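You operate a simulated robot arm through the tools that you are given. There is no shell and no other tool. Be economical: measure what you need, move in short steps, check, and stop when the job is done.

You are at the controls of a simulated two-armed robot. One attempt, no reset.

TASK
Screw both loose jar lids tight and put the jars on the third shelf.
Fine: flour jar and sugar jar; hold each while you screw. Set down upright: yellow-labelled flour jar, white-labelled sugar jar.
Where things are to end (x, y in the base frame): yellow-labelled flour jar within 0.06 m of [1.64, 0]; white-labelled sugar jar within 0.06 m of [1.52, 0].

It is judged by the outcome, as a careful person would: the job done as asked, and still so three seconds after it is handed in. It fails if anything else is knocked over, pushed out of place, dropped, spilled or broken. Lids that push on must go on centred and level and be pressed home; caps that screw on are set level and turned clockwise until they are tight.

THE ROBOT
Two 7-joint arms with two-finger parallel grippers on one trunk, on a base that drives. Base frame: it is fixed to the floor where the robot stands at the start and does not move with it; the origin is under the middle of the robot, x ahead of it, y to its left, z up. Units: m, rad, N and s.
The left shoulder is at the start at [0.05, 0.161, 1.198], the right one opposite. With the tool pointing down near the work surface each hand reaches from about 0.1 to 0.68 m from the robot's upright axis, wherever it stands, measured 20 degrees to its own side. Places, roughly: narrow-necked bottle [1.25, 0, 1]; steel oil jug (14x8x13 cm) [1.3, 0, 1.1]; third shelf of the dry goods rack [1.3, -0.1, 1]. Payload 3.43 kg a hand.
Tool frame (each hand has its own): the origin (TCP) lies between the finger pads and is the grasp point; the fingertips stand 0.03 m ahead of it; z points along the fingers, y is the line along which they close. Largest opening 0.094 m; finger width 0.028, thickness 0.01; the body of the gripper, 0.05 by 0.096 m, starts 0.055 m behind the TCP.
Orientation is told as [roll, pitch, yaw] about the base's x, y, z axes, in that order, counted from this pose: with the fingers straight down and closing along the base's y, the tool's x points along the base's -x, its y along +y and its z along -z.

THE INTERFACE
- The arms move only by the tool apply_moves. It takes "left_commands", "right_commands" or both (then of equal length, played together; a hand with none holds still); each is a list of rows, each a list of 7 numbers: the shift along the base's x, y, z in units of 30 mm (1.0 is 30 mm), then the turn, a rotation vector about the base's x, y, z in units of 5 degrees (1.0 is 5 degrees), then the opening in per cent of the stroke, from 0 (shut) to 100 (fully open). In form: [[dx, dy, dz, wx, wy, wz, jaw], ...]. A call has 1 to 10 rows; each row shifts and turns the commanded pose from where the row before left it. A call with a number of a shift or a turn outside -1 to 1 is refused whole. A row lasts 0.2 s, in which the tool goes at most 0.05 m and 0.15 rad; a call with a longer step from one row to the next is refused whole, and so is a gripper value outside its range. A pose out of reach is approached as far as the arm can. The call stops where the force on the tool passes 40 N (or 10 N more than at its start, if that is more) or the arm is blocked; 0.2 s more then pass. The fingers move at their own pace (about 0.045 m/s each) and stop on an object; they squeeze with about 36 N. The grip force told is the motor's: it shows also when the fingers shut on nothing. Time passes only in rows, and 0.2 s behind the last, so rows that do not move let the fingers close. It gives the time, the measured TCP pose, the force on the tool (base axes), the opening and the grip force at its end, in the units of the frame above (readings bear some noise), with the torque about the TCP (base axes, N m) and any sound that the robot's microphone picked up.
- Cameras (640 x 400 px; columns grow to the right, rows downward): "scene" is now at [0.1277, -0.0243, 1.3307]; the picture's right is [-0.24, -0.97, 0.00], its down [-0.59, 0.15, -0.79] and it looks along [0.77, -0.19, -0.61] (base axes); focal length 214 px, centre (320, 200). "left" rides on the left gripper at [0.076, -0.014, -0.103] in its tool frame; the picture's right is [0.18, 0.98, 0.00], its down [-0.75, 0.14, -0.64] and it looks along [-0.63, 0.12, 0.77] (tool axes); focal length 243 px, centre (320, 200). "right" rides on the right gripper at [0.076, 0.014, -0.103] in its tool frame; the picture's right is [-0.18, 0.98, 0.00], its down [-0.75, -0.14, -0.64] and it looks along [-0.63, -0.12, 0.77] (tool axes); focal length 243 px, centre (320, 200). There is no depth. A picture from a camera that has moved, and an enlarged one, comes with that camera's place and axes in the base frame and with its lens. The place of the scene camera against the robot may be out by one fixed shift of up to 0.018 m in any direction.
- camera(camera): a new picture of that camera. The clock stands still meanwhile.
- slide_trunk(by): slides the trunk up (or, below 0, down) by that many m; the arms and the scene camera ride with it, the base frame stays. It gives what a move gives, with no picture.
- steer(legs): drives the robot by 1 to 6 legs, each [ahead, left, turn to the left] in m, m and rad, along the robot's own axes; the way and the turn of a leg run together, so that a leg with both is an arc; at most 1.5 m and 3.142 rad a leg. The arms and the cameras ride along, it lands a little off, and it stops where it bumps. It gives what a move gives.
- aim_head(pan, tilt): turns the head with the scene camera to pan (to the left, within 1.396 rad either way) and tilt (down, from -0.506 to 1.204), counted from straight ahead of the robot. It gives what a move gives.
- close_up(camera, box): a new picture of the part [left, top, right, bottom] of that camera's present view, enlarged. The clock stands still meanwhile.
- close_job(): hands the job in; it is judged then, once.

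Go step by step. Nothing tells you exact positions but the pictures and the camera data: compare them with the known pose of the tool, close in by small moves and look again before you grip or let go. The budget is 120 turns and 88 pictures, counting those below and the enlarged ones. Unless the task says otherwise, let go and move clear before handing in, and close with one line.

The tools are called after "Request:" as name(argument=value, ...) on one line, values as JSON. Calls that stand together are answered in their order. apply_moves: Moves the arms, as the interface text tells. Its arguments: {"type":"object","properties":{"left_commands":{"type":"array"},"right_commands":{"type":"array"}},"required":[]} The other tools are called the same way: slide_trunk (by) slides the trunk up or down; steer (legs) drives the base; aim_head (pan, tilt) turns the head that bears the scene camera; camera (camera) takes a picture; close_up (camera, box) takes an enlarged picture of a part of a camera's view; close_job () hands the job in.

At the start:

```text
time_s: 0.0
left_tool_pos: [0.4578, 0.0984, 1.169]
left_orientation: [0.002, 0.0, 0.002]
left_ft_force: [0.3, 0.0, 0.2]
left_ft_torque: [-0.01, -0.02, -0.01]
left_width: 0.094
left_grip_force: 0.0
right_tool_pos: [0.2857, -0.1977, 1.2058]
right_orientation: [-0.001, -0.002, -0.002]
right_ft_force: [0.0, 0.0, 1.3]
right_ft_torque: [0.02, 0.0, 0.02]
right_width: 0.0941
right_grip_force: 0.0
trunk travel left (down, up): [-0.225, 0.042]
robot x, y, heading: [-0.0017, -0.0005, 0.002]
head pan, tilt: [-0.241, 0.654]
```

scene: 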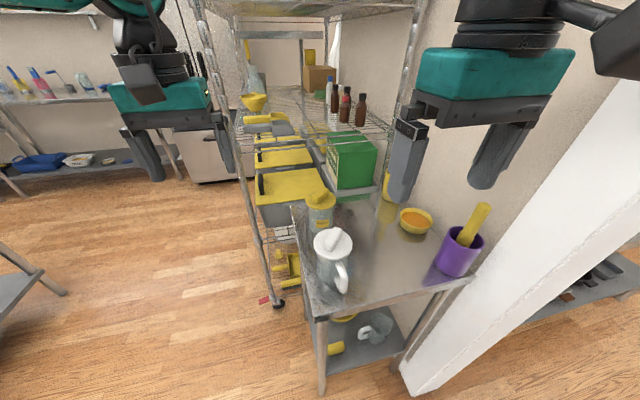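
right: 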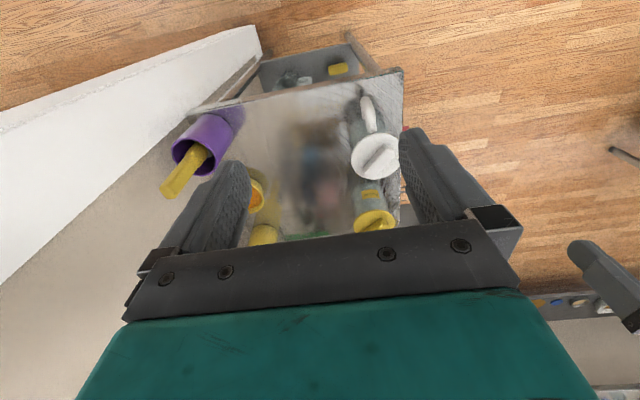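
left: 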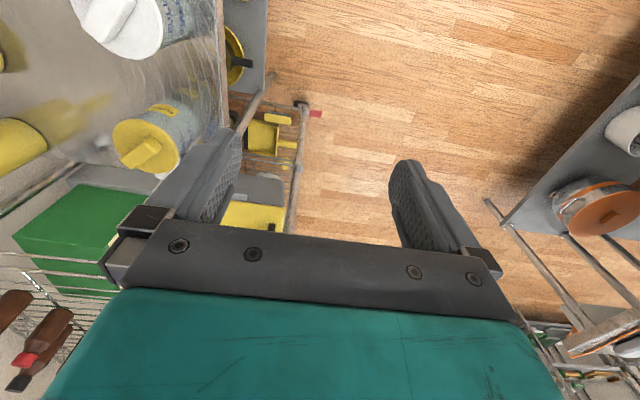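

I see a small steel table ahead with a yellow-lidded jar and a white-lidded jar (lids with a raised bar), and the wire rack behind it. I'll look closer before moving.

Request:
close_up(camera="scene", box=[260, 160, 420, 300])

Request:
close_up(camera="scene", box=[200, 20, 420, 200])

Request:
close_up(camera="left", box=[0, 0, 280, 200])

```text
2.86 times, centred on (340, 230) of scene
camera zoom: at [0.1277, -0.0243, 1.3307], right [-0.24, -0.97, 0.0], down [-0.59, 0.15, -0.79], along [0.77, -0.19, -0.61], focal length 613 px, centre (263, 114)
```

zoom: 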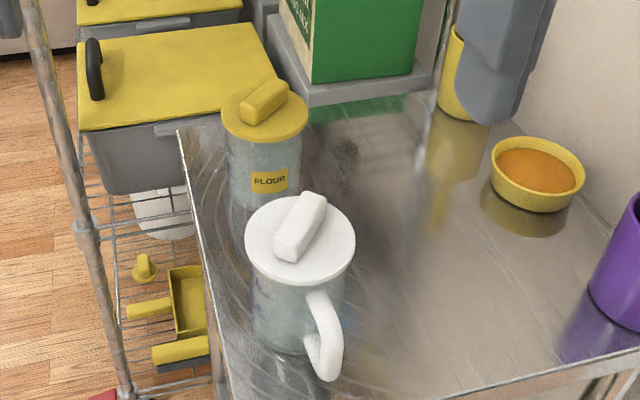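

```text
2.22 times, centred on (310, 110) of scene
camera zoom: at [0.1277, -0.0243, 1.3307], right [-0.24, -0.97, 0.0], down [-0.59, 0.15, -0.79], along [0.77, -0.19, -0.61], focal length 477 px, centre (342, 400)
```

zoom: 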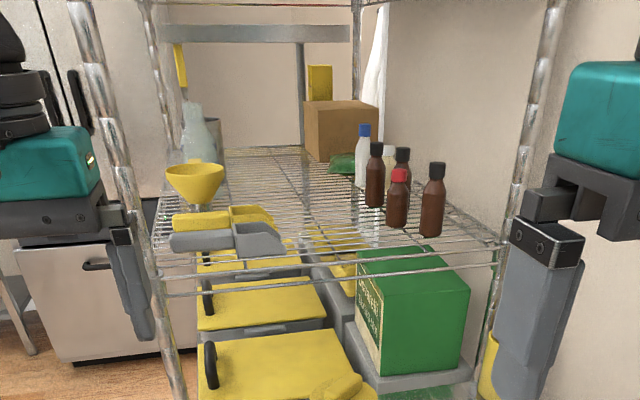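

```text
2.00 times, centred on (140, 100) of left
camera zoom: at [0.38, 0.0836, 1.2721], right [-0.18, 0.98, 0.0], down [0.75, 0.14, 0.64], along [0.63, 0.12, -0.77], focal length 485 px, centre (680, 400)
```

zoom: 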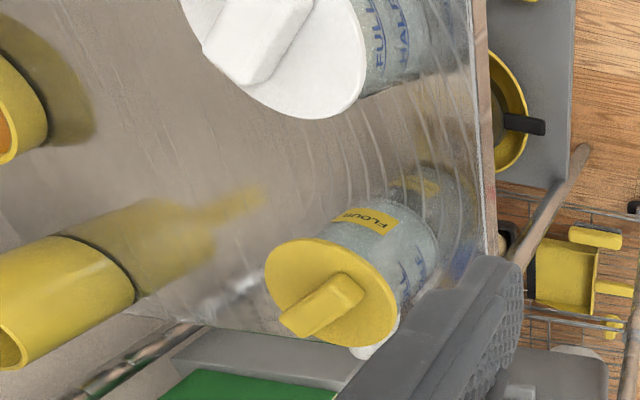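

The jars stand about (0.435,-0.13) for sugar and (0.595,-0.14) for flour, lid height about 0.935. I'll check the aisle to the left, since the rack's open side faces +y, and the area beside the table.

Request:
aim_head(pan=0.6, tilt=0.6)

Request:
camera(camera="scene")

```text
time_s: 1.2
left_tool_pos: [0.4574, 0.0977, 1.1697]
left_orientation: [0.0, 0.0, 0.0]
left_ft_force: [0.1, 0.9, 0.3]
left_ft_torque: [0.02, 0.02, -0.03]
left_width: 0.0941
left_grip_force: 0.0
right_tool_pos: [0.2855, -0.1981, 1.206]
right_orientation: [0.0, -0.002, -0.002]
right_ft_force: [-0.3, -0.7, -0.6]
right_ft_torque: [-0.01, -0.02, -0.01]
right_width: 0.094
right_grip_force: 0.1
trunk travel left (down, up): [-0.225, 0.042]
robot x, y, heading: [-0.001, -0.0036, 0.0]
head pan, tilt: [0.6, 0.6]
```

```text
81 pictures are left
camera scene: at [0.1166, 0.0463, 1.3354], right [0.56, -0.83, 0.0], down [-0.47, -0.32, -0.83], along [0.68, 0.47, -0.56], focal length 214 px, centre (320, 200)
```

scene: 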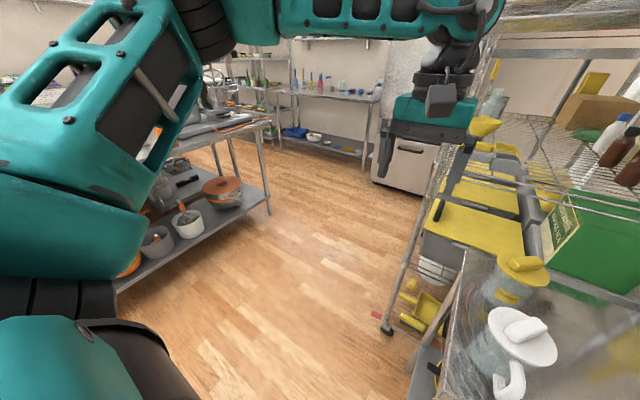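

The aisle is clear out to about y=1.3, and the rack's open side is near y≈0.06. I'll move left, turn to face the table side and line up with the jars.

Request:
steer(legs=[[0, 0.48, 0], [0, 0, -1.571], [0, 0.48, 0]])

Request:
aim_head(pan=0.0, tilt=0.7)

Request:
camera(camera="scene")

Request:
camera(camera="left")

```text
time_s: 13.9
left_tool_pos: [0.5801, 0.0306, 1.1702]
left_orientation: [0.0, 0.001, -1.544]
left_ft_force: [-0.1, 0.4, -0.4]
left_ft_torque: [0.0, -0.02, 0.0]
left_width: 0.0942
left_grip_force: 0.2
right_tool_pos: [0.28, 0.1969, 1.2049]
right_orientation: [-0.001, -0.002, -1.547]
right_ft_force: [0.0, 1.0, -0.2]
right_ft_torque: [0.0, 0.02, 0.0]
right_width: 0.0938
right_grip_force: 0.1
trunk travel left (down, up): [-0.225, 0.042]
robot x, y, heading: [0.4698, 0.4885, -1.547]
head pan, tilt: [0.6, 0.6]
```

```text
time_s: 14.9
left_tool_pos: [0.5791, 0.0324, 1.1693]
left_orientation: [0.0, 0.001, -1.544]
left_ft_force: [-0.2, -0.2, -0.3]
left_ft_torque: [-0.03, 0.0, 0.04]
left_width: 0.094
left_grip_force: 0.1
right_tool_pos: [0.2807, 0.1964, 1.2052]
right_orientation: [0.001, -0.001, -1.548]
right_ft_force: [0.4, 0.2, 0.5]
right_ft_torque: [0.02, 0.02, 0.01]
right_width: 0.0938
right_grip_force: 0.0
trunk travel left (down, up): [-0.225, 0.042]
robot x, y, heading: [0.4742, 0.4897, -1.547]
head pan, tilt: [0.0, 0.7]
```

```text
80 pictures are left
camera scene: at [0.4772, 0.3576, 1.3268], right [-1.0, -0.03, 0.0], down [-0.02, 0.64, -0.77], along [0.02, -0.76, -0.64], focal length 214 px, centre (320, 200)
```

scene: 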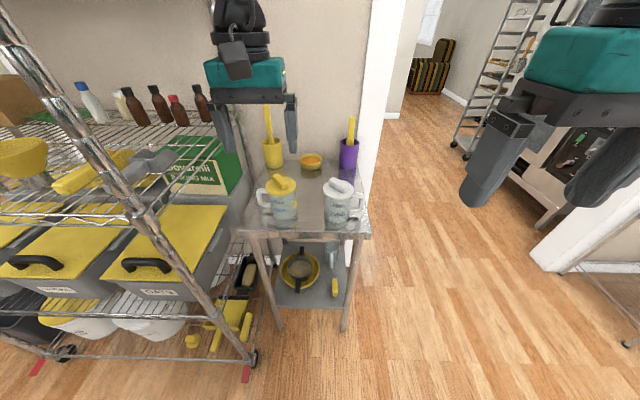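

```text
79 pictures are left
camera left: at [0.562, 0.1069, 1.2721], right [0.98, 0.21, 0.0], down [0.16, -0.75, 0.64], along [0.13, -0.63, -0.77], focal length 243 px, centre (320, 200)
```

left: 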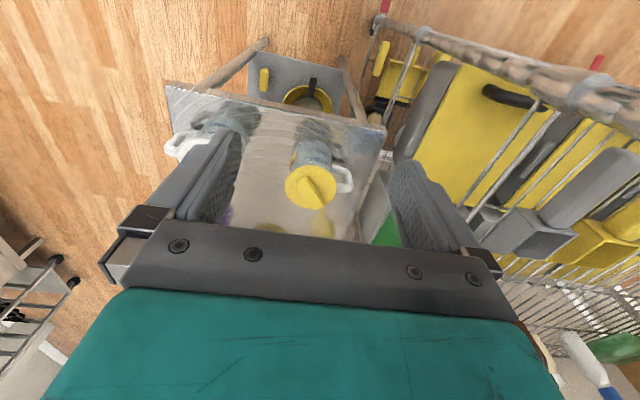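

Request:
close_up(camera="scene", box=[220, 130, 400, 250])

Request:
close_up(camera="left", box=[150, 60, 400, 240])

Request:
close_up(camera="scene", box=[0, 60, 260, 220])

```text
3.33 times, centred on (310, 190) of scene
camera zoom: at [0.4772, 0.3576, 1.3268], right [-1.0, -0.03, 0.0], down [-0.02, 0.64, -0.77], along [0.02, -0.76, -0.64], focal length 715 px, centre (353, 233)
```

zoom: 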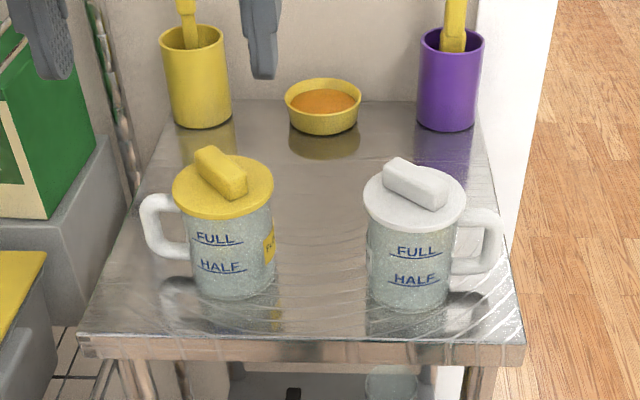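

```text
2.22 times, centred on (275, 150) of left
camera zoom: at [0.562, 0.1069, 1.2721], right [0.98, 0.21, 0.0], down [0.16, -0.75, 0.64], along [0.13, -0.63, -0.77], focal length 539 px, centre (420, 311)
```

zoom: 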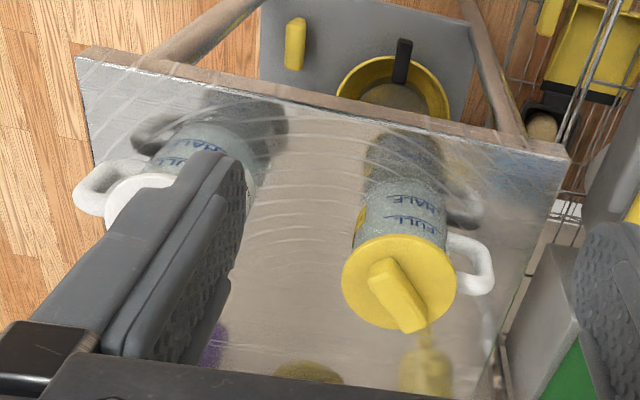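

```text
2.46 times, centred on (130, 140) of scene
camera zoom: at [0.4772, 0.3576, 1.3268], right [-1.0, -0.03, 0.0], down [-0.02, 0.64, -0.77], along [0.02, -0.76, -0.64], focal length 528 px, centre (788, 348)
```

zoom: 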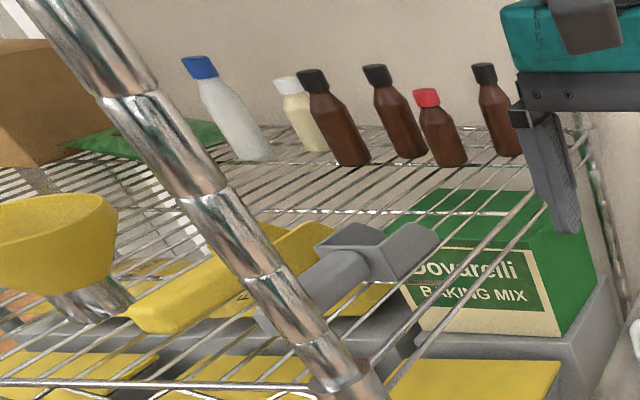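

Handles: flour's points +x and sugar's points −x, so flour is best held by the right hand pointing diagonally (+x,−y) at its body while the left screws from above. I'll close in with the base, then tilt and turn the right hand.

Request:
steer(legs=[[0.06, 0.04, -0.024]])

Request:
apply_moves(right_commands=[[0.357, -0.362, -0.3, -0.945, -0.392, 0.559, 100], [0.357, -0.362, -0.3, -0.945, -0.392, 0.559, 100], [0.357, -0.362, -0.3, -0.945, -0.392, 0.559, 100], [0.357, -0.362, -0.3, -0.945, -0.392, 0.559, 100], [0.357, -0.362, -0.3, -0.945, -0.392, 0.559, 100], [0.357, -0.362, -0.3, -0.945, -0.392, 0.559, 100], [0.357, -0.362, -0.3, -0.945, -0.392, 0.559, 100]])

Request:
apply_moves(right_commands=[[0.357, -0.362, -0.3, -0.945, -0.392, 0.559, 100], [0.357, -0.362, -0.3, -0.945, -0.392, 0.559, 100], [0.357, -0.362, -0.3, -0.945, -0.392, 0.559, 100], [0.357, -0.362, -0.3, -0.945, -0.392, 0.559, 100], [0.357, -0.362, -0.3, -0.945, -0.392, 0.559, 100], [0.357, -0.362, -0.3, -0.945, -0.392, 0.559, 100], [0.357, -0.362, -0.3, -0.945, -0.392, 0.559, 100]])

Request:
camera(camera="scene")

Request:
camera(camera="left")

Request:
camera(camera="right")

```text
time_s: 15.8
left_tool_pos: [0.5946, 0.0086, 1.1668]
left_orientation: [0.015, 0.007, -1.577]
left_ft_force: [0.3, 0.3, -0.6]
left_ft_torque: [0.0, 0.0, -0.02]
left_width: 0.0941
left_grip_force: 0.0
right_tool_pos: [0.2985, 0.1722, 1.2079]
right_orientation: [0.001, -0.008, -1.556]
right_ft_force: [0.2, -2.0, -0.3]
right_ft_torque: [-0.02, 0.04, 0.01]
right_width: 0.0942
right_grip_force: 0.1
trunk travel left (down, up): [-0.225, 0.042]
robot x, y, heading: [0.4932, 0.4516, -1.553]
head pan, tilt: [0.0, 0.7]
stopped in leg 1: the robot was blocked; the commanded pose is now the measured one
```

```text
time_s: 17.4
left_tool_pos: [0.5922, 0.0089, 1.1668]
left_orientation: [0.012, 0.006, -1.573]
left_ft_force: [0.0, 0.3, 0.0]
left_ft_torque: [0.02, 0.0, 0.0]
left_width: 0.094
left_grip_force: 0.1
right_tool_pos: [0.3721, 0.095, 1.1466]
right_orientation: [0.145, -0.618, -1.249]
right_ft_force: [0.2, -0.2, -0.1]
right_ft_torque: [0.02, 0.01, -0.03]
right_width: 0.0939
right_grip_force: 0.1
trunk travel left (down, up): [-0.225, 0.042]
robot x, y, heading: [0.4953, 0.4537, -1.559]
head pan, tilt: [0.0, 0.7]
```

```text
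time_s: 19.0
left_tool_pos: [0.5926, 0.0084, 1.1676]
left_orientation: [0.013, 0.005, -1.574]
left_ft_force: [0.3, -0.1, 0.4]
left_ft_torque: [0.0, -0.02, -0.01]
left_width: 0.0942
left_grip_force: 0.2
right_tool_pos: [0.4426, 0.0158, 1.1222]
right_orientation: [-0.048, -1.219, -0.734]
right_ft_force: [-0.5, 0.6, -0.1]
right_ft_torque: [-0.04, -0.01, -0.01]
right_width: 0.0941
right_grip_force: 0.1
right hand out of reach, approached as far as the arm can: row 7
trunk travel left (down, up): [-0.225, 0.042]
robot x, y, heading: [0.4927, 0.4523, -1.559]
head pan, tilt: [0.0, 0.7]
```

```text
75 pictures are left
camera scene: at [0.4968, 0.3324, 1.3279], right [-1.0, -0.01, 0.0], down [-0.01, 0.64, -0.77], along [0.01, -0.77, -0.64], focal length 214 px, centre (320, 200)
```

scene: 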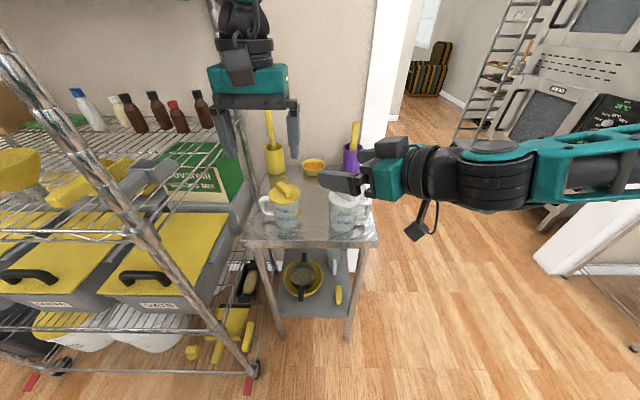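

```text
74 pictures are left
camera left: at [0.576, 0.0841, 1.2704], right [0.98, 0.18, 0.02], down [0.13, -0.76, 0.64], along [0.13, -0.63, -0.77], focal length 243 px, centre (320, 200)
```

left: 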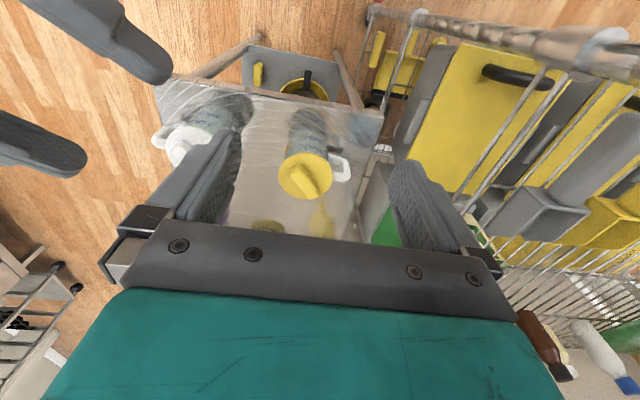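

```text
73 pictures are left
camera right: at [0.3644, 0.1124, 1.0861], right [0.74, 0.66, 0.16], down [-0.33, 0.15, 0.93], along [0.59, -0.74, 0.33], focal length 243 px, centre (320, 200)
```

right: 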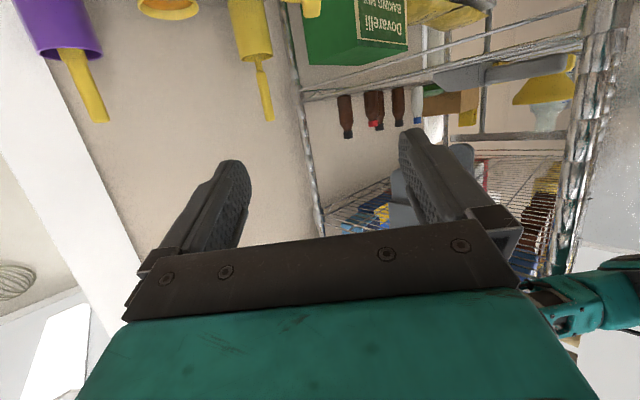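

The base bumped something (nothing visibly displaced). I'll look left to see what touched before going on.

Request:
aim_head(pan=1.0, tilt=0.5)

Request:
camera(camera="scene")

Request:
aim_head(pan=0.2, tilt=1.2)

Request:
camera(camera="scene")

```text
time_s: 20.3
left_tool_pos: [0.593, 0.0094, 1.1677]
left_orientation: [0.013, 0.005, -1.574]
left_ft_force: [0.3, 0.0, -0.1]
left_ft_torque: [-0.01, 0.03, 0.03]
left_width: 0.0941
left_grip_force: 0.1
right_tool_pos: [0.4409, 0.0155, 1.1224]
right_orientation: [-0.044, -1.218, -0.738]
right_ft_force: [0.0, 0.1, 0.2]
right_ft_torque: [0.03, -0.02, -0.01]
right_width: 0.0942
right_grip_force: 0.1
trunk travel left (down, up): [-0.225, 0.042]
robot x, y, heading: [0.4942, 0.4516, -1.559]
head pan, tilt: [1.0, 0.499]
```

```text
72 pictures are left
camera scene: at [0.5725, 0.3692, 1.3455], right [-0.53, -0.85, 0.01], down [-0.4, 0.25, -0.88], along [0.75, -0.47, -0.47], focal length 214 px, centre (320, 200)
```

scene: 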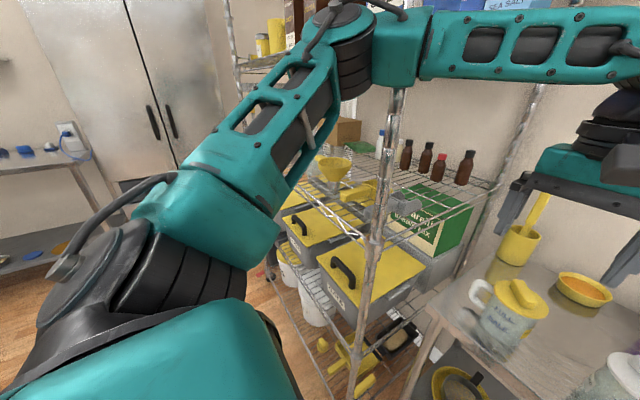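

```text
time_s: 21.4
left_tool_pos: [0.5931, 0.0085, 1.168]
left_orientation: [0.015, 0.005, -1.576]
left_ft_force: [0.2, 0.1, 0.0]
left_ft_torque: [0.06, -0.01, -0.04]
left_width: 0.0939
left_grip_force: 0.1
right_tool_pos: [0.4419, 0.0161, 1.1217]
right_orientation: [-0.044, -1.215, -0.739]
right_ft_force: [0.1, -0.2, -0.2]
right_ft_torque: [0.0, 0.0, -0.01]
right_width: 0.0941
right_grip_force: 0.0
trunk travel left (down, up): [-0.225, 0.042]
robot x, y, heading: [0.4919, 0.4499, -1.562]
head pan, tilt: [0.201, 1.201]
```

```text
71 pictures are left
camera scene: at [0.5073, 0.3621, 1.2917], right [-0.98, -0.21, 0.0], down [-0.2, 0.91, -0.37], along [0.08, -0.36, -0.93], focal length 214 px, centre (320, 200)
```

scene: 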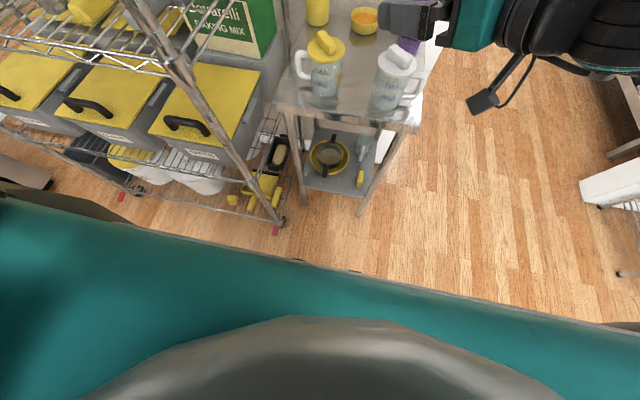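

The left elbow merely rested against the rack post. I'll back away, shift toward −x and face the jars more diagonally so the elbow stays clear.

Request:
steer(legs=[[-0.05, 0, 0], [0, -0.15, 0], [0, 0, 0.43], [0.08, 0, 0]])

Request:
aim_head(pan=0.0, tilt=0.75)

Request:
camera(camera="scene")

Request:
camera(camera="left")

```text
time_s: 25.8
left_tool_pos: [0.6626, 0.0575, 1.1626]
left_orientation: [0.011, 0.016, -1.146]
left_ft_force: [0.0, 0.4, -0.8]
left_ft_torque: [0.02, -0.02, -0.02]
left_width: 0.0939
left_grip_force: 0.0
right_tool_pos: [0.5212, 0.0004, 1.1169]
right_orientation: [-0.029, -1.209, -0.325]
right_ft_force: [0.3, 0.1, -0.7]
right_ft_torque: [-0.01, 0.0, 0.0]
right_width: 0.0939
right_grip_force: 0.0
trunk travel left (down, up): [-0.225, 0.042]
robot x, y, heading: [0.3841, 0.4282, -1.131]
head pan, tilt: [0.201, 1.201]
```

```text
time_s: 26.7
left_tool_pos: [0.6619, 0.0583, 1.1636]
left_orientation: [0.012, 0.015, -1.146]
left_ft_force: [0.2, -0.5, 0.2]
left_ft_torque: [-0.01, 0.01, -0.01]
left_width: 0.0937
left_grip_force: 0.1
right_tool_pos: [0.5202, 0.0024, 1.1174]
right_orientation: [-0.032, -1.206, -0.322]
right_ft_force: [-0.1, -0.9, 0.5]
right_ft_torque: [0.0, -0.04, 0.0]
right_width: 0.0942
right_grip_force: 0.0
trunk travel left (down, up): [-0.225, 0.042]
robot x, y, heading: [0.38, 0.4242, -1.132]
head pan, tilt: [0.0, 0.75]
```

```text
70 pictures are left
camera scene: at [0.4392, 0.3121, 1.3225], right [-0.9, -0.43, 0.0], down [-0.29, 0.62, -0.73], along [0.31, -0.66, -0.68], focal length 214 px, centre (320, 200)
```

scene: 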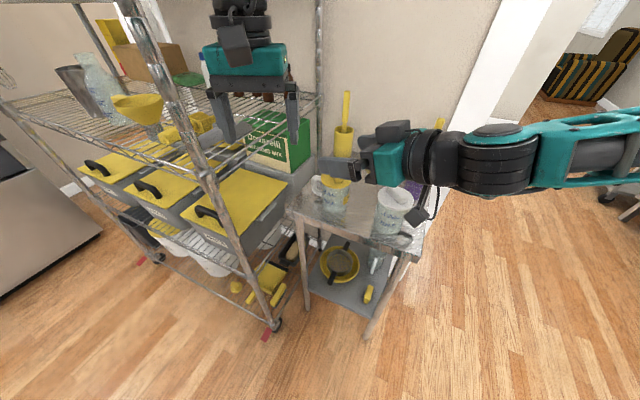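

```text
69 pictures are left
camera left: at [0.6159, 0.1197, 1.2668], right [0.82, 0.57, 0.01], down [0.44, -0.64, 0.63], along [0.37, -0.51, -0.77], focal length 243 px, centre (320, 200)
```

left: 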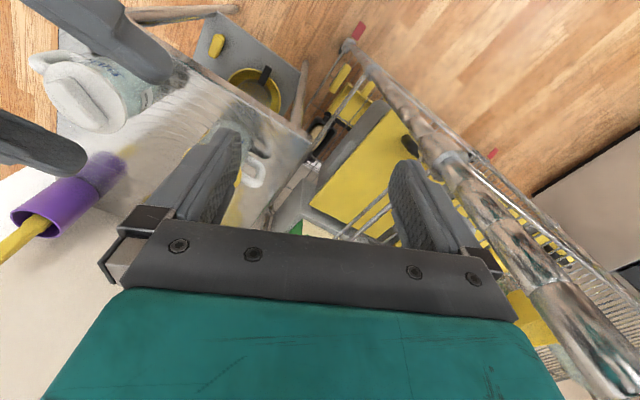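

Elbow is clear now. I'll turn the right hand to heading −45° and lower it to the pre-grasp, then bring the left over the flour lid.

Request:
apply_moves(right_commands=[[-0.278, -0.095, -0.93, 0, 0, -0.887, 100], [-0.278, -0.095, -0.93, 0, 0, -0.887, 100], [-0.278, -0.095, -0.93, 0, 0, -0.887, 100], [-0.278, -0.095, -0.93, 0, 0, -0.887, 100], [-0.278, -0.095, -0.93, 0, 0, -0.887, 100], [-0.278, -0.095, -0.93, 0, 0, -0.887, 100]])

Request:
apply_moves(left_commands=[[-0.3, -0.6, 0, 0, 0, 0, 100], [-0.3, -0.6, 0, 0, 0, 0, 100], [-0.3, -0.6, 0, 0, 0, 0, 100], [-0.3, -0.6, 0, 0, 0, 0, 100], [-0.3, -0.6, 0, 0, 0, 0, 100], [-0.3, -0.6, 0, 0, 0, 0, 100]])

Request:
camera(camera="left")

Request:
camera(camera="right")

Request:
camera(camera="scene")

```text
time_s: 28.1
left_tool_pos: [0.6628, 0.0593, 1.1621]
left_orientation: [0.01, 0.016, -1.149]
left_ft_force: [-0.4, 0.1, 0.0]
left_ft_torque: [-0.01, 0.0, 0.0]
left_width: 0.0941
left_grip_force: 0.0
right_tool_pos: [0.4761, -0.0283, 1.1077]
right_orientation: [-0.033, -1.199, -0.791]
right_ft_force: [0.2, -0.2, -1.0]
right_ft_torque: [-0.02, 0.0, 0.01]
right_width: 0.094
right_grip_force: 0.0
right hand out of reach, approached as far as the arm can: row 1, 2, 3, 4, 5, 6
trunk travel left (down, up): [-0.225, 0.042]
robot x, y, heading: [0.3832, 0.4264, -1.131]
head pan, tilt: [0.0, 0.75]
```

```text
time_s: 29.5
left_tool_pos: [0.6069, -0.0516, 1.1632]
left_orientation: [0.012, 0.014, -1.146]
left_ft_force: [0.4, -0.2, -0.8]
left_ft_torque: [0.01, 0.0, 0.0]
left_width: 0.0937
left_grip_force: 0.1
right_tool_pos: [0.4762, -0.0272, 1.1073]
right_orientation: [-0.029, -1.2, -0.79]
right_ft_force: [-0.5, 1.2, -0.4]
right_ft_torque: [-0.01, 0.0, 0.02]
right_width: 0.094
right_grip_force: 0.1
trunk travel left (down, up): [-0.225, 0.042]
robot x, y, heading: [0.38, 0.4265, -1.128]
head pan, tilt: [0.0, 0.75]
```

```text
68 pictures are left
camera left: at [0.5605, 0.0104, 1.2673], right [0.82, 0.57, 0.01], down [0.44, -0.64, 0.63], along [0.37, -0.51, -0.77], focal length 243 px, centre (320, 200)
```

left: 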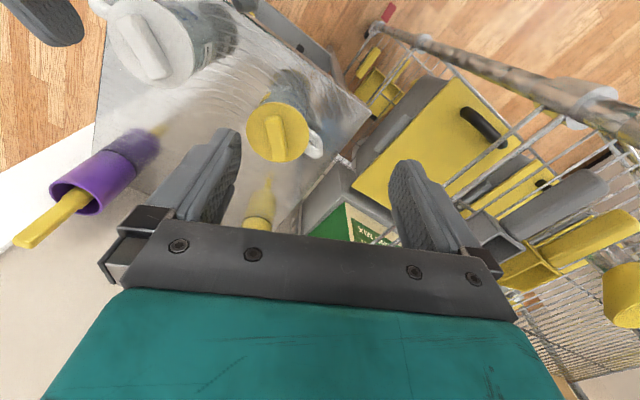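

```text
67 pictures are left
camera right: at [0.4029, 0.0724, 1.0738], right [0.77, 0.62, 0.16], down [-0.32, 0.15, 0.94], along [0.56, -0.77, 0.31], focal length 243 px, centre (320, 200)
```

right: 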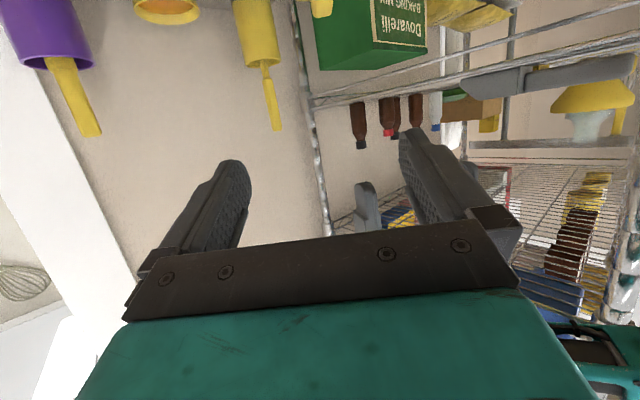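

```text
66 pictures are left
camera scene: at [0.4387, 0.3118, 1.3225], right [-0.9, -0.43, 0.0], down [-0.29, 0.62, -0.73], along [0.31, -0.66, -0.68], focal length 214 px, centre (320, 200)
```

scene: 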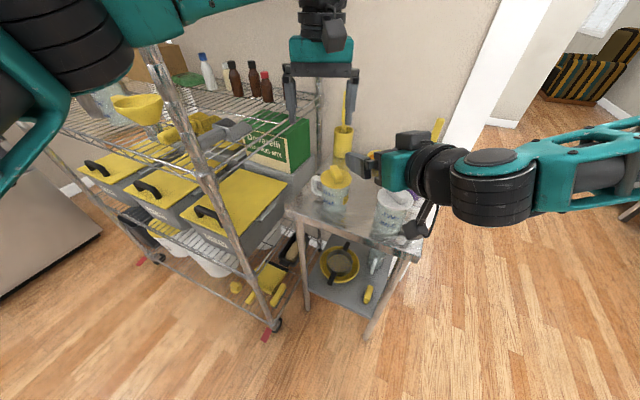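

The right arm can't bend low enough at this trunk height. I'll pull it back a little, then lower the trunk while keeping the left hand high.

Request:
apply_moves(left_commands=[[0, 0, 1, 0, 0, 0, 100], [0, 0, 1, 0, 0, 0, 100], [0, 0, 0.5, 0, 0, 0, 100]], right_commands=[[-0.7, 0.7, 0, 0, 0, 0, 100], [-0.7, 0.7, 0, 0, 0, 0, 100], [-0.5, 0.5, 0, 0, 0, 0, 100]])

Request:
slide_trunk(by=-0.12)

```text
time_s: 30.3
left_tool_pos: [0.6078, -0.0508, 1.2394]
left_orientation: [0.012, 0.015, -1.147]
left_ft_force: [-0.4, 0.0, 0.0]
left_ft_torque: [0.0, 0.01, 0.0]
left_width: 0.0941
left_grip_force: 0.0
right_tool_pos: [0.463, -0.0164, 1.1128]
right_orientation: [-0.033, -1.204, -0.79]
right_ft_force: [-0.2, -0.8, -0.2]
right_ft_torque: [-0.03, 0.0, 0.0]
right_width: 0.094
right_grip_force: 0.0
right hand out of reach, approached as far as the arm can: row 1, 2, 3
trunk travel left (down, up): [-0.225, 0.042]
robot x, y, heading: [0.3836, 0.4264, -1.125]
head pan, tilt: [0.0, 0.75]
```

```text
time_s: 31.8
left_tool_pos: [0.6082, -0.0507, 1.1204]
left_orientation: [0.011, 0.015, -1.146]
left_ft_force: [-0.3, -0.2, 0.5]
left_ft_torque: [-0.01, 0.01, 0.0]
left_width: 0.094
left_grip_force: 0.0
right_tool_pos: [0.4634, -0.0171, 0.9934]
right_orientation: [-0.031, -1.203, -0.789]
right_ft_force: [-0.7, -0.2, -0.2]
right_ft_torque: [-0.04, -0.01, 0.02]
right_width: 0.0939
right_grip_force: 0.0
trunk travel left (down, up): [-0.105, 0.162]
robot x, y, heading: [0.382, 0.4244, -1.129]
head pan, tilt: [0.0, 0.75]
```

Request:
apply_moves(right_commands=[[0, 0, 0, 0, 0, 0, 100], [0, 0, 0, 0, 0, 0, 100]])

Request:
apply_moves(right_commands=[[-0.7, 0.7, 0, 0, 0, 0, 100], [-0.7, 0.7, 0, 0, 0, 0, 100]])

```text
time_s: 32.4
left_tool_pos: [0.6078, -0.0491, 1.1189]
left_orientation: [0.011, 0.014, -1.147]
left_ft_force: [0.1, -0.1, 0.5]
left_ft_torque: [0.0, -0.01, -0.03]
left_width: 0.0942
left_grip_force: 0.0
right_tool_pos: [0.4624, -0.0174, 0.9928]
right_orientation: [-0.031, -1.205, -0.788]
right_ft_force: [0.4, -0.5, 0.2]
right_ft_torque: [0.01, 0.0, -0.01]
right_width: 0.0939
right_grip_force: 0.1
trunk travel left (down, up): [-0.105, 0.162]
robot x, y, heading: [0.3828, 0.4247, -1.131]
head pan, tilt: [0.0, 0.75]
```

```text
time_s: 33.0
left_tool_pos: [0.6078, -0.0487, 1.1184]
left_orientation: [0.012, 0.015, -1.147]
left_ft_force: [0.7, -0.2, 0.1]
left_ft_torque: [0.0, -0.01, 0.0]
left_width: 0.0943
left_grip_force: 0.1
right_tool_pos: [0.4632, -0.0171, 0.9913]
right_orientation: [-0.031, -1.205, -0.789]
right_ft_force: [0.5, 0.3, -0.3]
right_ft_torque: [0.03, -0.01, 0.0]
right_width: 0.094
right_grip_force: 0.1
right hand out of reach, approached as far as the arm can: row 1, 2
trunk travel left (down, up): [-0.105, 0.162]
robot x, y, heading: [0.3876, 0.4268, -1.132]
head pan, tilt: [0.0, 0.75]
```

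Request:
apply_moves(right_commands=[[0, 0, 1, 0, 0, 0, 100], [0, 0, 1, 0, 0, 0, 100]])

Request:
apply_moves(right_commands=[[-0.5, 0.5, 0, 0, 0, 0, 100], [-0.5, 0.5, 0, 0, 0, 0, 100]])

```text
time_s: 33.6
left_tool_pos: [0.6083, -0.05, 1.1188]
left_orientation: [0.01, 0.014, -1.147]
left_ft_force: [0.1, 0.7, 0.7]
left_ft_torque: [0.0, -0.01, -0.02]
left_width: 0.0942
left_grip_force: 0.1
right_tool_pos: [0.463, -0.0178, 1.0542]
right_orientation: [-0.031, -1.206, -0.79]
right_ft_force: [-0.3, -0.5, 0.0]
right_ft_torque: [-0.01, 0.01, -0.01]
right_width: 0.0941
right_grip_force: 0.1
trunk travel left (down, up): [-0.105, 0.162]
robot x, y, heading: [0.3817, 0.4251, -1.13]
head pan, tilt: [0.0, 0.75]
```

```text
time_s: 34.2
left_tool_pos: [0.608, -0.0491, 1.1189]
left_orientation: [0.013, 0.014, -1.146]
left_ft_force: [-0.1, 0.2, 0.4]
left_ft_torque: [-0.01, -0.05, -0.01]
left_width: 0.0941
left_grip_force: 0.1
right_tool_pos: [0.4542, -0.0166, 1.0644]
right_orientation: [-0.032, -1.204, -0.789]
right_ft_force: [-0.2, -0.1, 0.7]
right_ft_torque: [-0.02, 0.01, 0.01]
right_width: 0.0938
right_grip_force: 0.1
right hand out of reach, approached as far as the arm can: row 1, 2
trunk travel left (down, up): [-0.105, 0.162]
robot x, y, heading: [0.3852, 0.4248, -1.13]
head pan, tilt: [0.0, 0.75]
```

Commands restart from the measured pose, so I'm at a joint limit only. I'll turn the right hand 5° straighter, raise the left, and lower the trunk fully.

Request:
apply_moves(left_commands=[[0, 0, 1, 0, 0, 0, 100], [0, 0, 1, 0, 0, 0, 100]], right_commands=[[0, 0, 0, 0, 0, -0.5, 90], [0, 0, 0, 0, 0, -0.5, 90]])

Request:
slide_trunk(by=-0.1)

Request:
apply_moves(right_commands=[[0, 0, -0.6, 0, 0, 0, 90], [0, 0, -0.6, 0, 0, 0, 90], [0, 0, -0.6, 0, 0, 0, 90], [0, 0, -0.6, 0, 0, 0, 90]])

Request:
camera(camera="right")

Request:
camera(camera="scene")

```text
time_s: 34.8
left_tool_pos: [0.6094, -0.0491, 1.1583]
left_orientation: [0.012, 0.014, -1.148]
left_ft_force: [-0.5, -0.6, 0.6]
left_ft_torque: [-0.02, 0.03, 0.01]
left_width: 0.0938
left_grip_force: 0.1
left hand out of reach, approached as far as the arm can: row 2
right_tool_pos: [0.4557, -0.0172, 1.0636]
right_orientation: [-0.032, -1.205, -0.878]
right_ft_force: [0.1, 0.4, -0.1]
right_ft_torque: [0.03, -0.01, -0.01]
right_width: 0.0848
right_grip_force: 0.0
trunk travel left (down, up): [-0.105, 0.162]
robot x, y, heading: [0.3835, 0.4259, -1.126]
head pan, tilt: [0.0, 0.75]
```

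```text
time_s: 36.1
left_tool_pos: [0.6072, -0.0487, 1.0597]
left_orientation: [0.01, 0.016, -1.146]
left_ft_force: [0.0, 0.4, -0.1]
left_ft_torque: [0.04, -0.01, -0.02]
left_width: 0.094
left_grip_force: 0.1
right_tool_pos: [0.4549, -0.0157, 0.9645]
right_orientation: [-0.031, -1.203, -0.876]
right_ft_force: [-0.8, 0.8, -0.2]
right_ft_torque: [0.01, 0.0, 0.05]
right_width: 0.0847
right_grip_force: 0.1
trunk travel left (down, up): [-0.005, 0.262]
robot x, y, heading: [0.3837, 0.4286, -1.131]
head pan, tilt: [0.0, 0.75]
```

```text
time_s: 37.1
left_tool_pos: [0.6079, -0.0483, 1.0593]
left_orientation: [0.011, 0.014, -1.146]
left_ft_force: [-0.3, 0.1, -0.2]
left_ft_torque: [0.01, -0.01, 0.02]
left_width: 0.0941
left_grip_force: 0.0
right_tool_pos: [0.457, -0.0213, 0.8907]
right_orientation: [-0.03, -1.206, -0.875]
right_ft_force: [0.8, -1.0, 0.0]
right_ft_torque: [-0.02, -0.02, -0.03]
right_width: 0.0848
right_grip_force: 0.1
right hand out of reach, approached as far as the arm can: row 1
trunk travel left (down, up): [-0.005, 0.262]
robot x, y, heading: [0.3836, 0.4266, -1.129]
head pan, tilt: [0.0, 0.75]
```

```text
65 pictures are left
camera right: at [0.3925, 0.0843, 0.8568], right [0.82, 0.56, 0.16], down [-0.31, 0.18, 0.93], along [0.49, -0.81, 0.32], focal length 243 px, centre (320, 200)
```

right: 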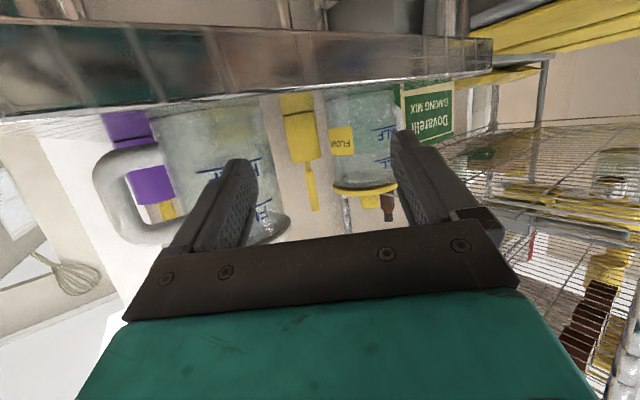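

```text
64 pictures are left
camera scene: at [0.4391, 0.312, 1.1025], right [-0.9, -0.43, 0.0], down [-0.29, 0.62, -0.73], along [0.31, -0.66, -0.68], focal length 214 px, centre (320, 200)
```

scene: 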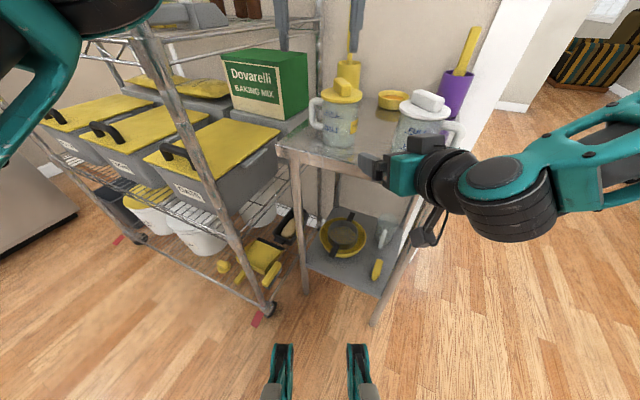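

Hand is level with the jar body: table ≈0.834, lid underside ≈0.928. I'll shift sideways onto the flour axis and go most of the way forward, then check.

Request:
apply_moves(right_commands=[[0.8, 0.667, -0.1, 0, 0, 0, 90], [0.43, -0.51, 0, 0, 0, 0, 90], [0.43, -0.51, 0, 0, 0, 0, 90], [0.43, -0.51, 0, 0, 0, 0, 90], [0.43, -0.51, 0, 0, 0, 0, 90]])

Request:
camera(camera="right")

Request:
close_up(camera="scene", box=[290, 50, 480, 200])

```text
time_s: 38.3
left_tool_pos: [0.6093, -0.0486, 1.0603]
left_orientation: [0.01, 0.013, -1.146]
left_ft_force: [0.9, -0.1, 0.0]
left_ft_torque: [0.0, 0.04, -0.02]
left_width: 0.0939
left_grip_force: 0.1
right_tool_pos: [0.5297, -0.0594, 0.8894]
right_orientation: [-0.031, -1.203, -0.875]
right_ft_force: [-0.5, 0.4, 0.2]
right_ft_torque: [0.01, 0.03, -0.01]
right_width: 0.0845
right_grip_force: 0.1
trunk travel left (down, up): [-0.005, 0.262]
robot x, y, heading: [0.3836, 0.4298, -1.133]
head pan, tilt: [0.0, 0.75]
```

```text
63 pictures are left
camera right: at [0.4659, 0.0464, 0.8552], right [0.81, 0.56, 0.16], down [-0.31, 0.18, 0.93], along [0.49, -0.81, 0.32], focal length 243 px, centre (320, 200)
```

right: 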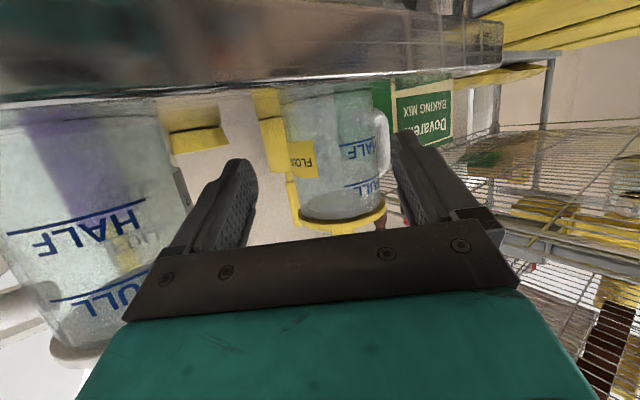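

```text
2.67 times, centred on (385, 125) of scene
camera zoom: at [0.4392, 0.3121, 1.1025], right [-0.9, -0.43, 0.0], down [-0.29, 0.62, -0.73], along [0.31, -0.66, -0.68], focal length 572 px, centre (147, 400)
```

zoom: 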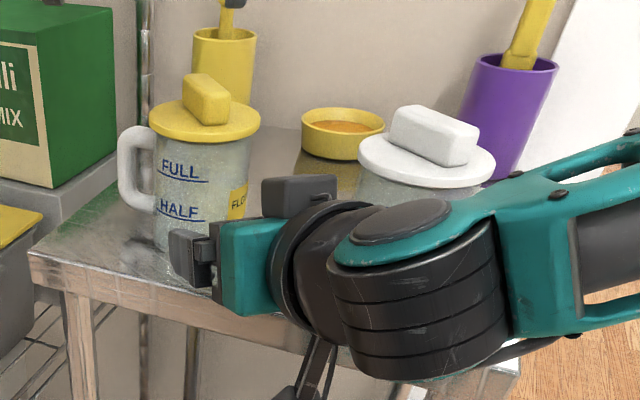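

Request:
apply_moves(right_commands=[[0.52, -0.36, -0.1, 0, 0, 0, 92], [0.389, -0.466, 0, 0, 0, 0, 92], [0.389, -0.466, 0, 0, 0, 0, 92], [0.389, -0.466, 0, 0, 0, 0, 92], [0.389, -0.466, 0, 0, 0, 0, 92]])

Request:
camera(camera="right")

Request:
camera(camera="left")

```text
time_s: 39.5
left_tool_pos: [0.6081, -0.047, 1.0591]
left_orientation: [0.01, 0.013, -1.145]
left_ft_force: [-0.4, 0.0, 0.7]
left_ft_torque: [-0.03, -0.01, -0.01]
left_width: 0.0936
left_grip_force: 0.0
right_tool_pos: [0.5527, -0.1336, 0.9037]
right_orientation: [-0.028, -1.204, -0.876]
right_ft_force: [0.5, 0.6, -0.7]
right_ft_torque: [0.02, -0.04, 0.02]
right_width: 0.0861
right_grip_force: 0.1
right hand out of reach, approached as far as the arm can: row 1, 2, 3, 4, 5
trunk travel left (down, up): [-0.005, 0.262]
robot x, y, heading: [0.3838, 0.4253, -1.133]
head pan, tilt: [0.0, 0.75]
```

```text
61 pictures are left
camera right: at [0.4877, -0.0263, 0.8673], right [0.81, 0.56, 0.16], down [-0.31, 0.18, 0.94], along [0.49, -0.81, 0.32], focal length 243 px, centre (320, 200)
```

right: 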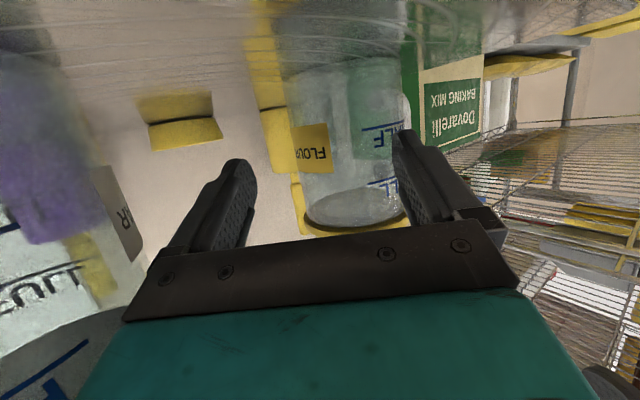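

```text
60 pictures are left
camera left: at [0.5624, 0.0136, 1.1628], right [0.82, 0.57, 0.01], down [0.44, -0.64, 0.63], along [0.37, -0.51, -0.77], focal length 243 px, centre (320, 200)
```

left: 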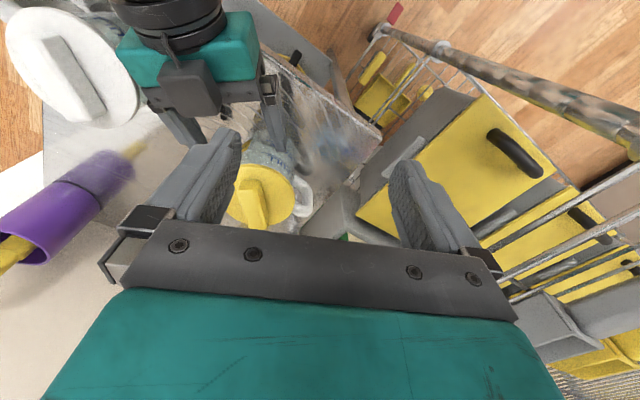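

The arm hit a joint limit and slid sideways, so a fingertip nudged the flour jar about 3 cm back (still upright). I'll back off and shift the base a bit left so the hand can reach centrally.

Request:
apply_moves(right_commands=[[-0.43, 0.51, 0, 0, 0, 0, 92], [-0.43, 0.51, 0, 0, 0, 0, 92]])

Request:
steer(legs=[[0, 0.06, 0]])

Request:
camera(camera="right")

Request:
camera(camera="scene")

```text
time_s: 40.1
left_tool_pos: [0.6079, -0.0483, 1.06]
left_orientation: [0.01, 0.015, -1.147]
left_ft_force: [0.2, 0.0, 0.4]
left_ft_torque: [0.01, 0.0, 0.0]
left_width: 0.0941
left_grip_force: 0.0
right_tool_pos: [0.5273, -0.1029, 0.9027]
right_orientation: [-0.028, -1.206, -0.878]
right_ft_force: [0.6, 0.2, 0.6]
right_ft_torque: [-0.03, -0.01, -0.01]
right_width: 0.086
right_grip_force: 0.1
trunk travel left (down, up): [-0.005, 0.262]
robot x, y, heading: [0.3823, 0.4251, -1.131]
head pan, tilt: [0.0, 0.75]
```

```text
time_s: 41.3
left_tool_pos: [0.6617, -0.0234, 1.0585]
left_orientation: [0.009, 0.014, -1.149]
left_ft_force: [-0.2, -1.1, 0.1]
left_ft_torque: [0.01, 0.0, -0.02]
left_width: 0.0941
left_grip_force: 0.0
right_tool_pos: [0.5808, -0.0783, 0.9031]
right_orientation: [-0.032, -1.205, -0.877]
right_ft_force: [0.1, 1.0, -0.6]
right_ft_torque: [-0.02, -0.07, 0.01]
right_width: 0.0861
right_grip_force: 0.0
trunk travel left (down, up): [-0.005, 0.262]
robot x, y, heading: [0.4392, 0.4525, -1.131]
head pan, tilt: [0.0, 0.75]
```

```text
59 pictures are left
camera right: at [0.5168, 0.0284, 0.8685], right [0.82, 0.56, 0.16], down [-0.31, 0.18, 0.93], along [0.49, -0.81, 0.32], focal length 243 px, centre (320, 200)
```

right: 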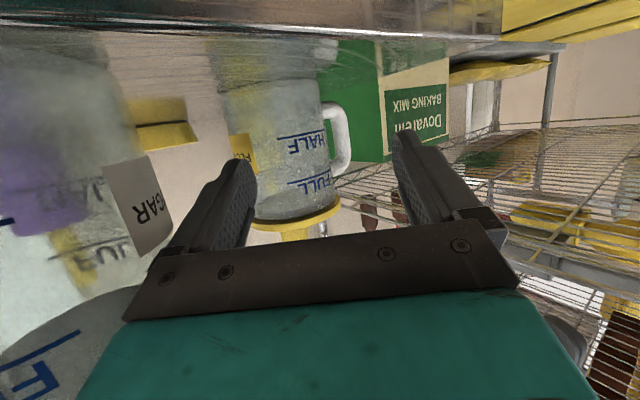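

```text
58 pictures are left
camera scene: at [0.4932, 0.3375, 1.1025], right [-0.9, -0.43, 0.0], down [-0.29, 0.62, -0.73], along [0.31, -0.66, -0.68], focal length 214 px, centre (320, 200)
```

scene: 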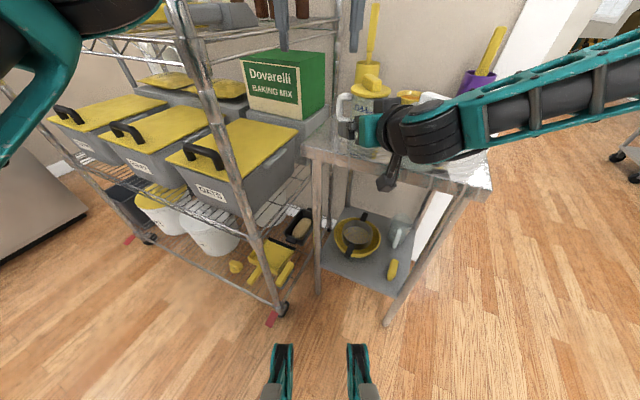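

Request:
apply_moves(right_commands=[[-0.48, -0.4, -0.2, 0, 0, 0, 95], [-0.48, -0.4, -0.2, 0, 0, 0, 95]])

Request:
camera(camera="right")

```text
time_s: 41.9
left_tool_pos: [0.6625, -0.0223, 1.0589]
left_orientation: [0.01, 0.013, -1.148]
left_ft_force: [-0.1, 0.4, 0.2]
left_ft_torque: [-0.03, -0.01, -0.02]
left_width: 0.0941
left_grip_force: 0.1
right_tool_pos: [0.554, -0.1024, 0.8917]
right_orientation: [-0.031, -1.202, -0.875]
right_ft_force: [-0.2, 1.0, -1.0]
right_ft_torque: [-0.05, -0.01, -0.08]
right_width: 0.089
right_grip_force: 0.1
trunk travel left (down, up): [-0.005, 0.262]
robot x, y, heading: [0.4373, 0.4508, -1.129]
head pan, tilt: [0.0, 0.75]
```

```text
57 pictures are left
camera right: at [0.4893, 0.0044, 0.8565], right [0.82, 0.56, 0.16], down [-0.31, 0.18, 0.94], along [0.49, -0.81, 0.32], focal length 243 px, centre (320, 200)
```

right: 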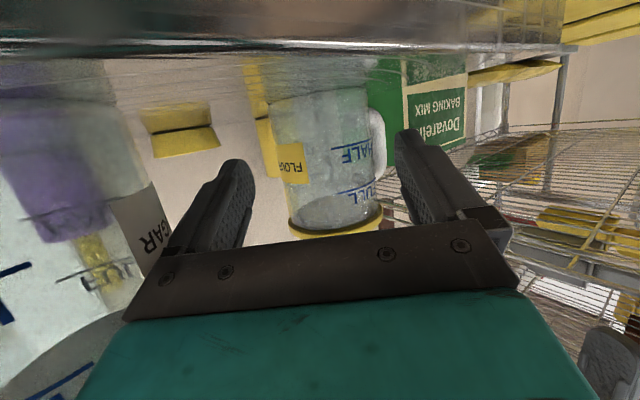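

Request:
apply_moves(right_commands=[[0.32, -0.34, -0.05, 0, 0, 0, 97], [0.31, -0.35, -0.05, 0, 0, 0, 97], [0.3, -0.358, -0.05, 0, 0, 0, 97], [0.3, -0.358, -0.05, 0, 0, 0, 97]])

Request:
camera(camera="right")

```text
time_s: 42.9
left_tool_pos: [0.6614, -0.0239, 1.058]
left_orientation: [0.011, 0.014, -1.149]
left_ft_force: [-0.3, -0.8, -0.3]
left_ft_torque: [0.04, 0.05, 0.0]
left_width: 0.0938
left_grip_force: 0.0
right_tool_pos: [0.5901, -0.1447, 0.8874]
right_orientation: [-0.032, -1.205, -0.876]
right_ft_force: [0.0, 0.8, -0.1]
right_ft_torque: [0.0, -0.01, 0.01]
right_width: 0.0914
right_grip_force: 0.0
trunk travel left (down, up): [-0.005, 0.262]
robot x, y, heading: [0.4379, 0.4527, -1.133]
head pan, tilt: [0.0, 0.75]
```

```text
56 pictures are left
camera right: at [0.5264, -0.0384, 0.8519], right [0.82, 0.56, 0.16], down [-0.31, 0.18, 0.93], along [0.49, -0.81, 0.32], focal length 243 px, centre (320, 200)
```

right: 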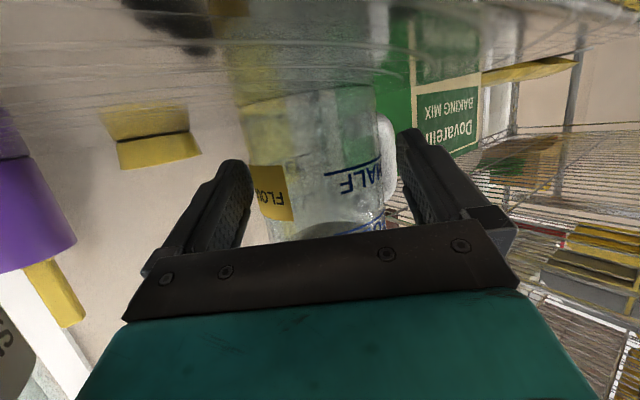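

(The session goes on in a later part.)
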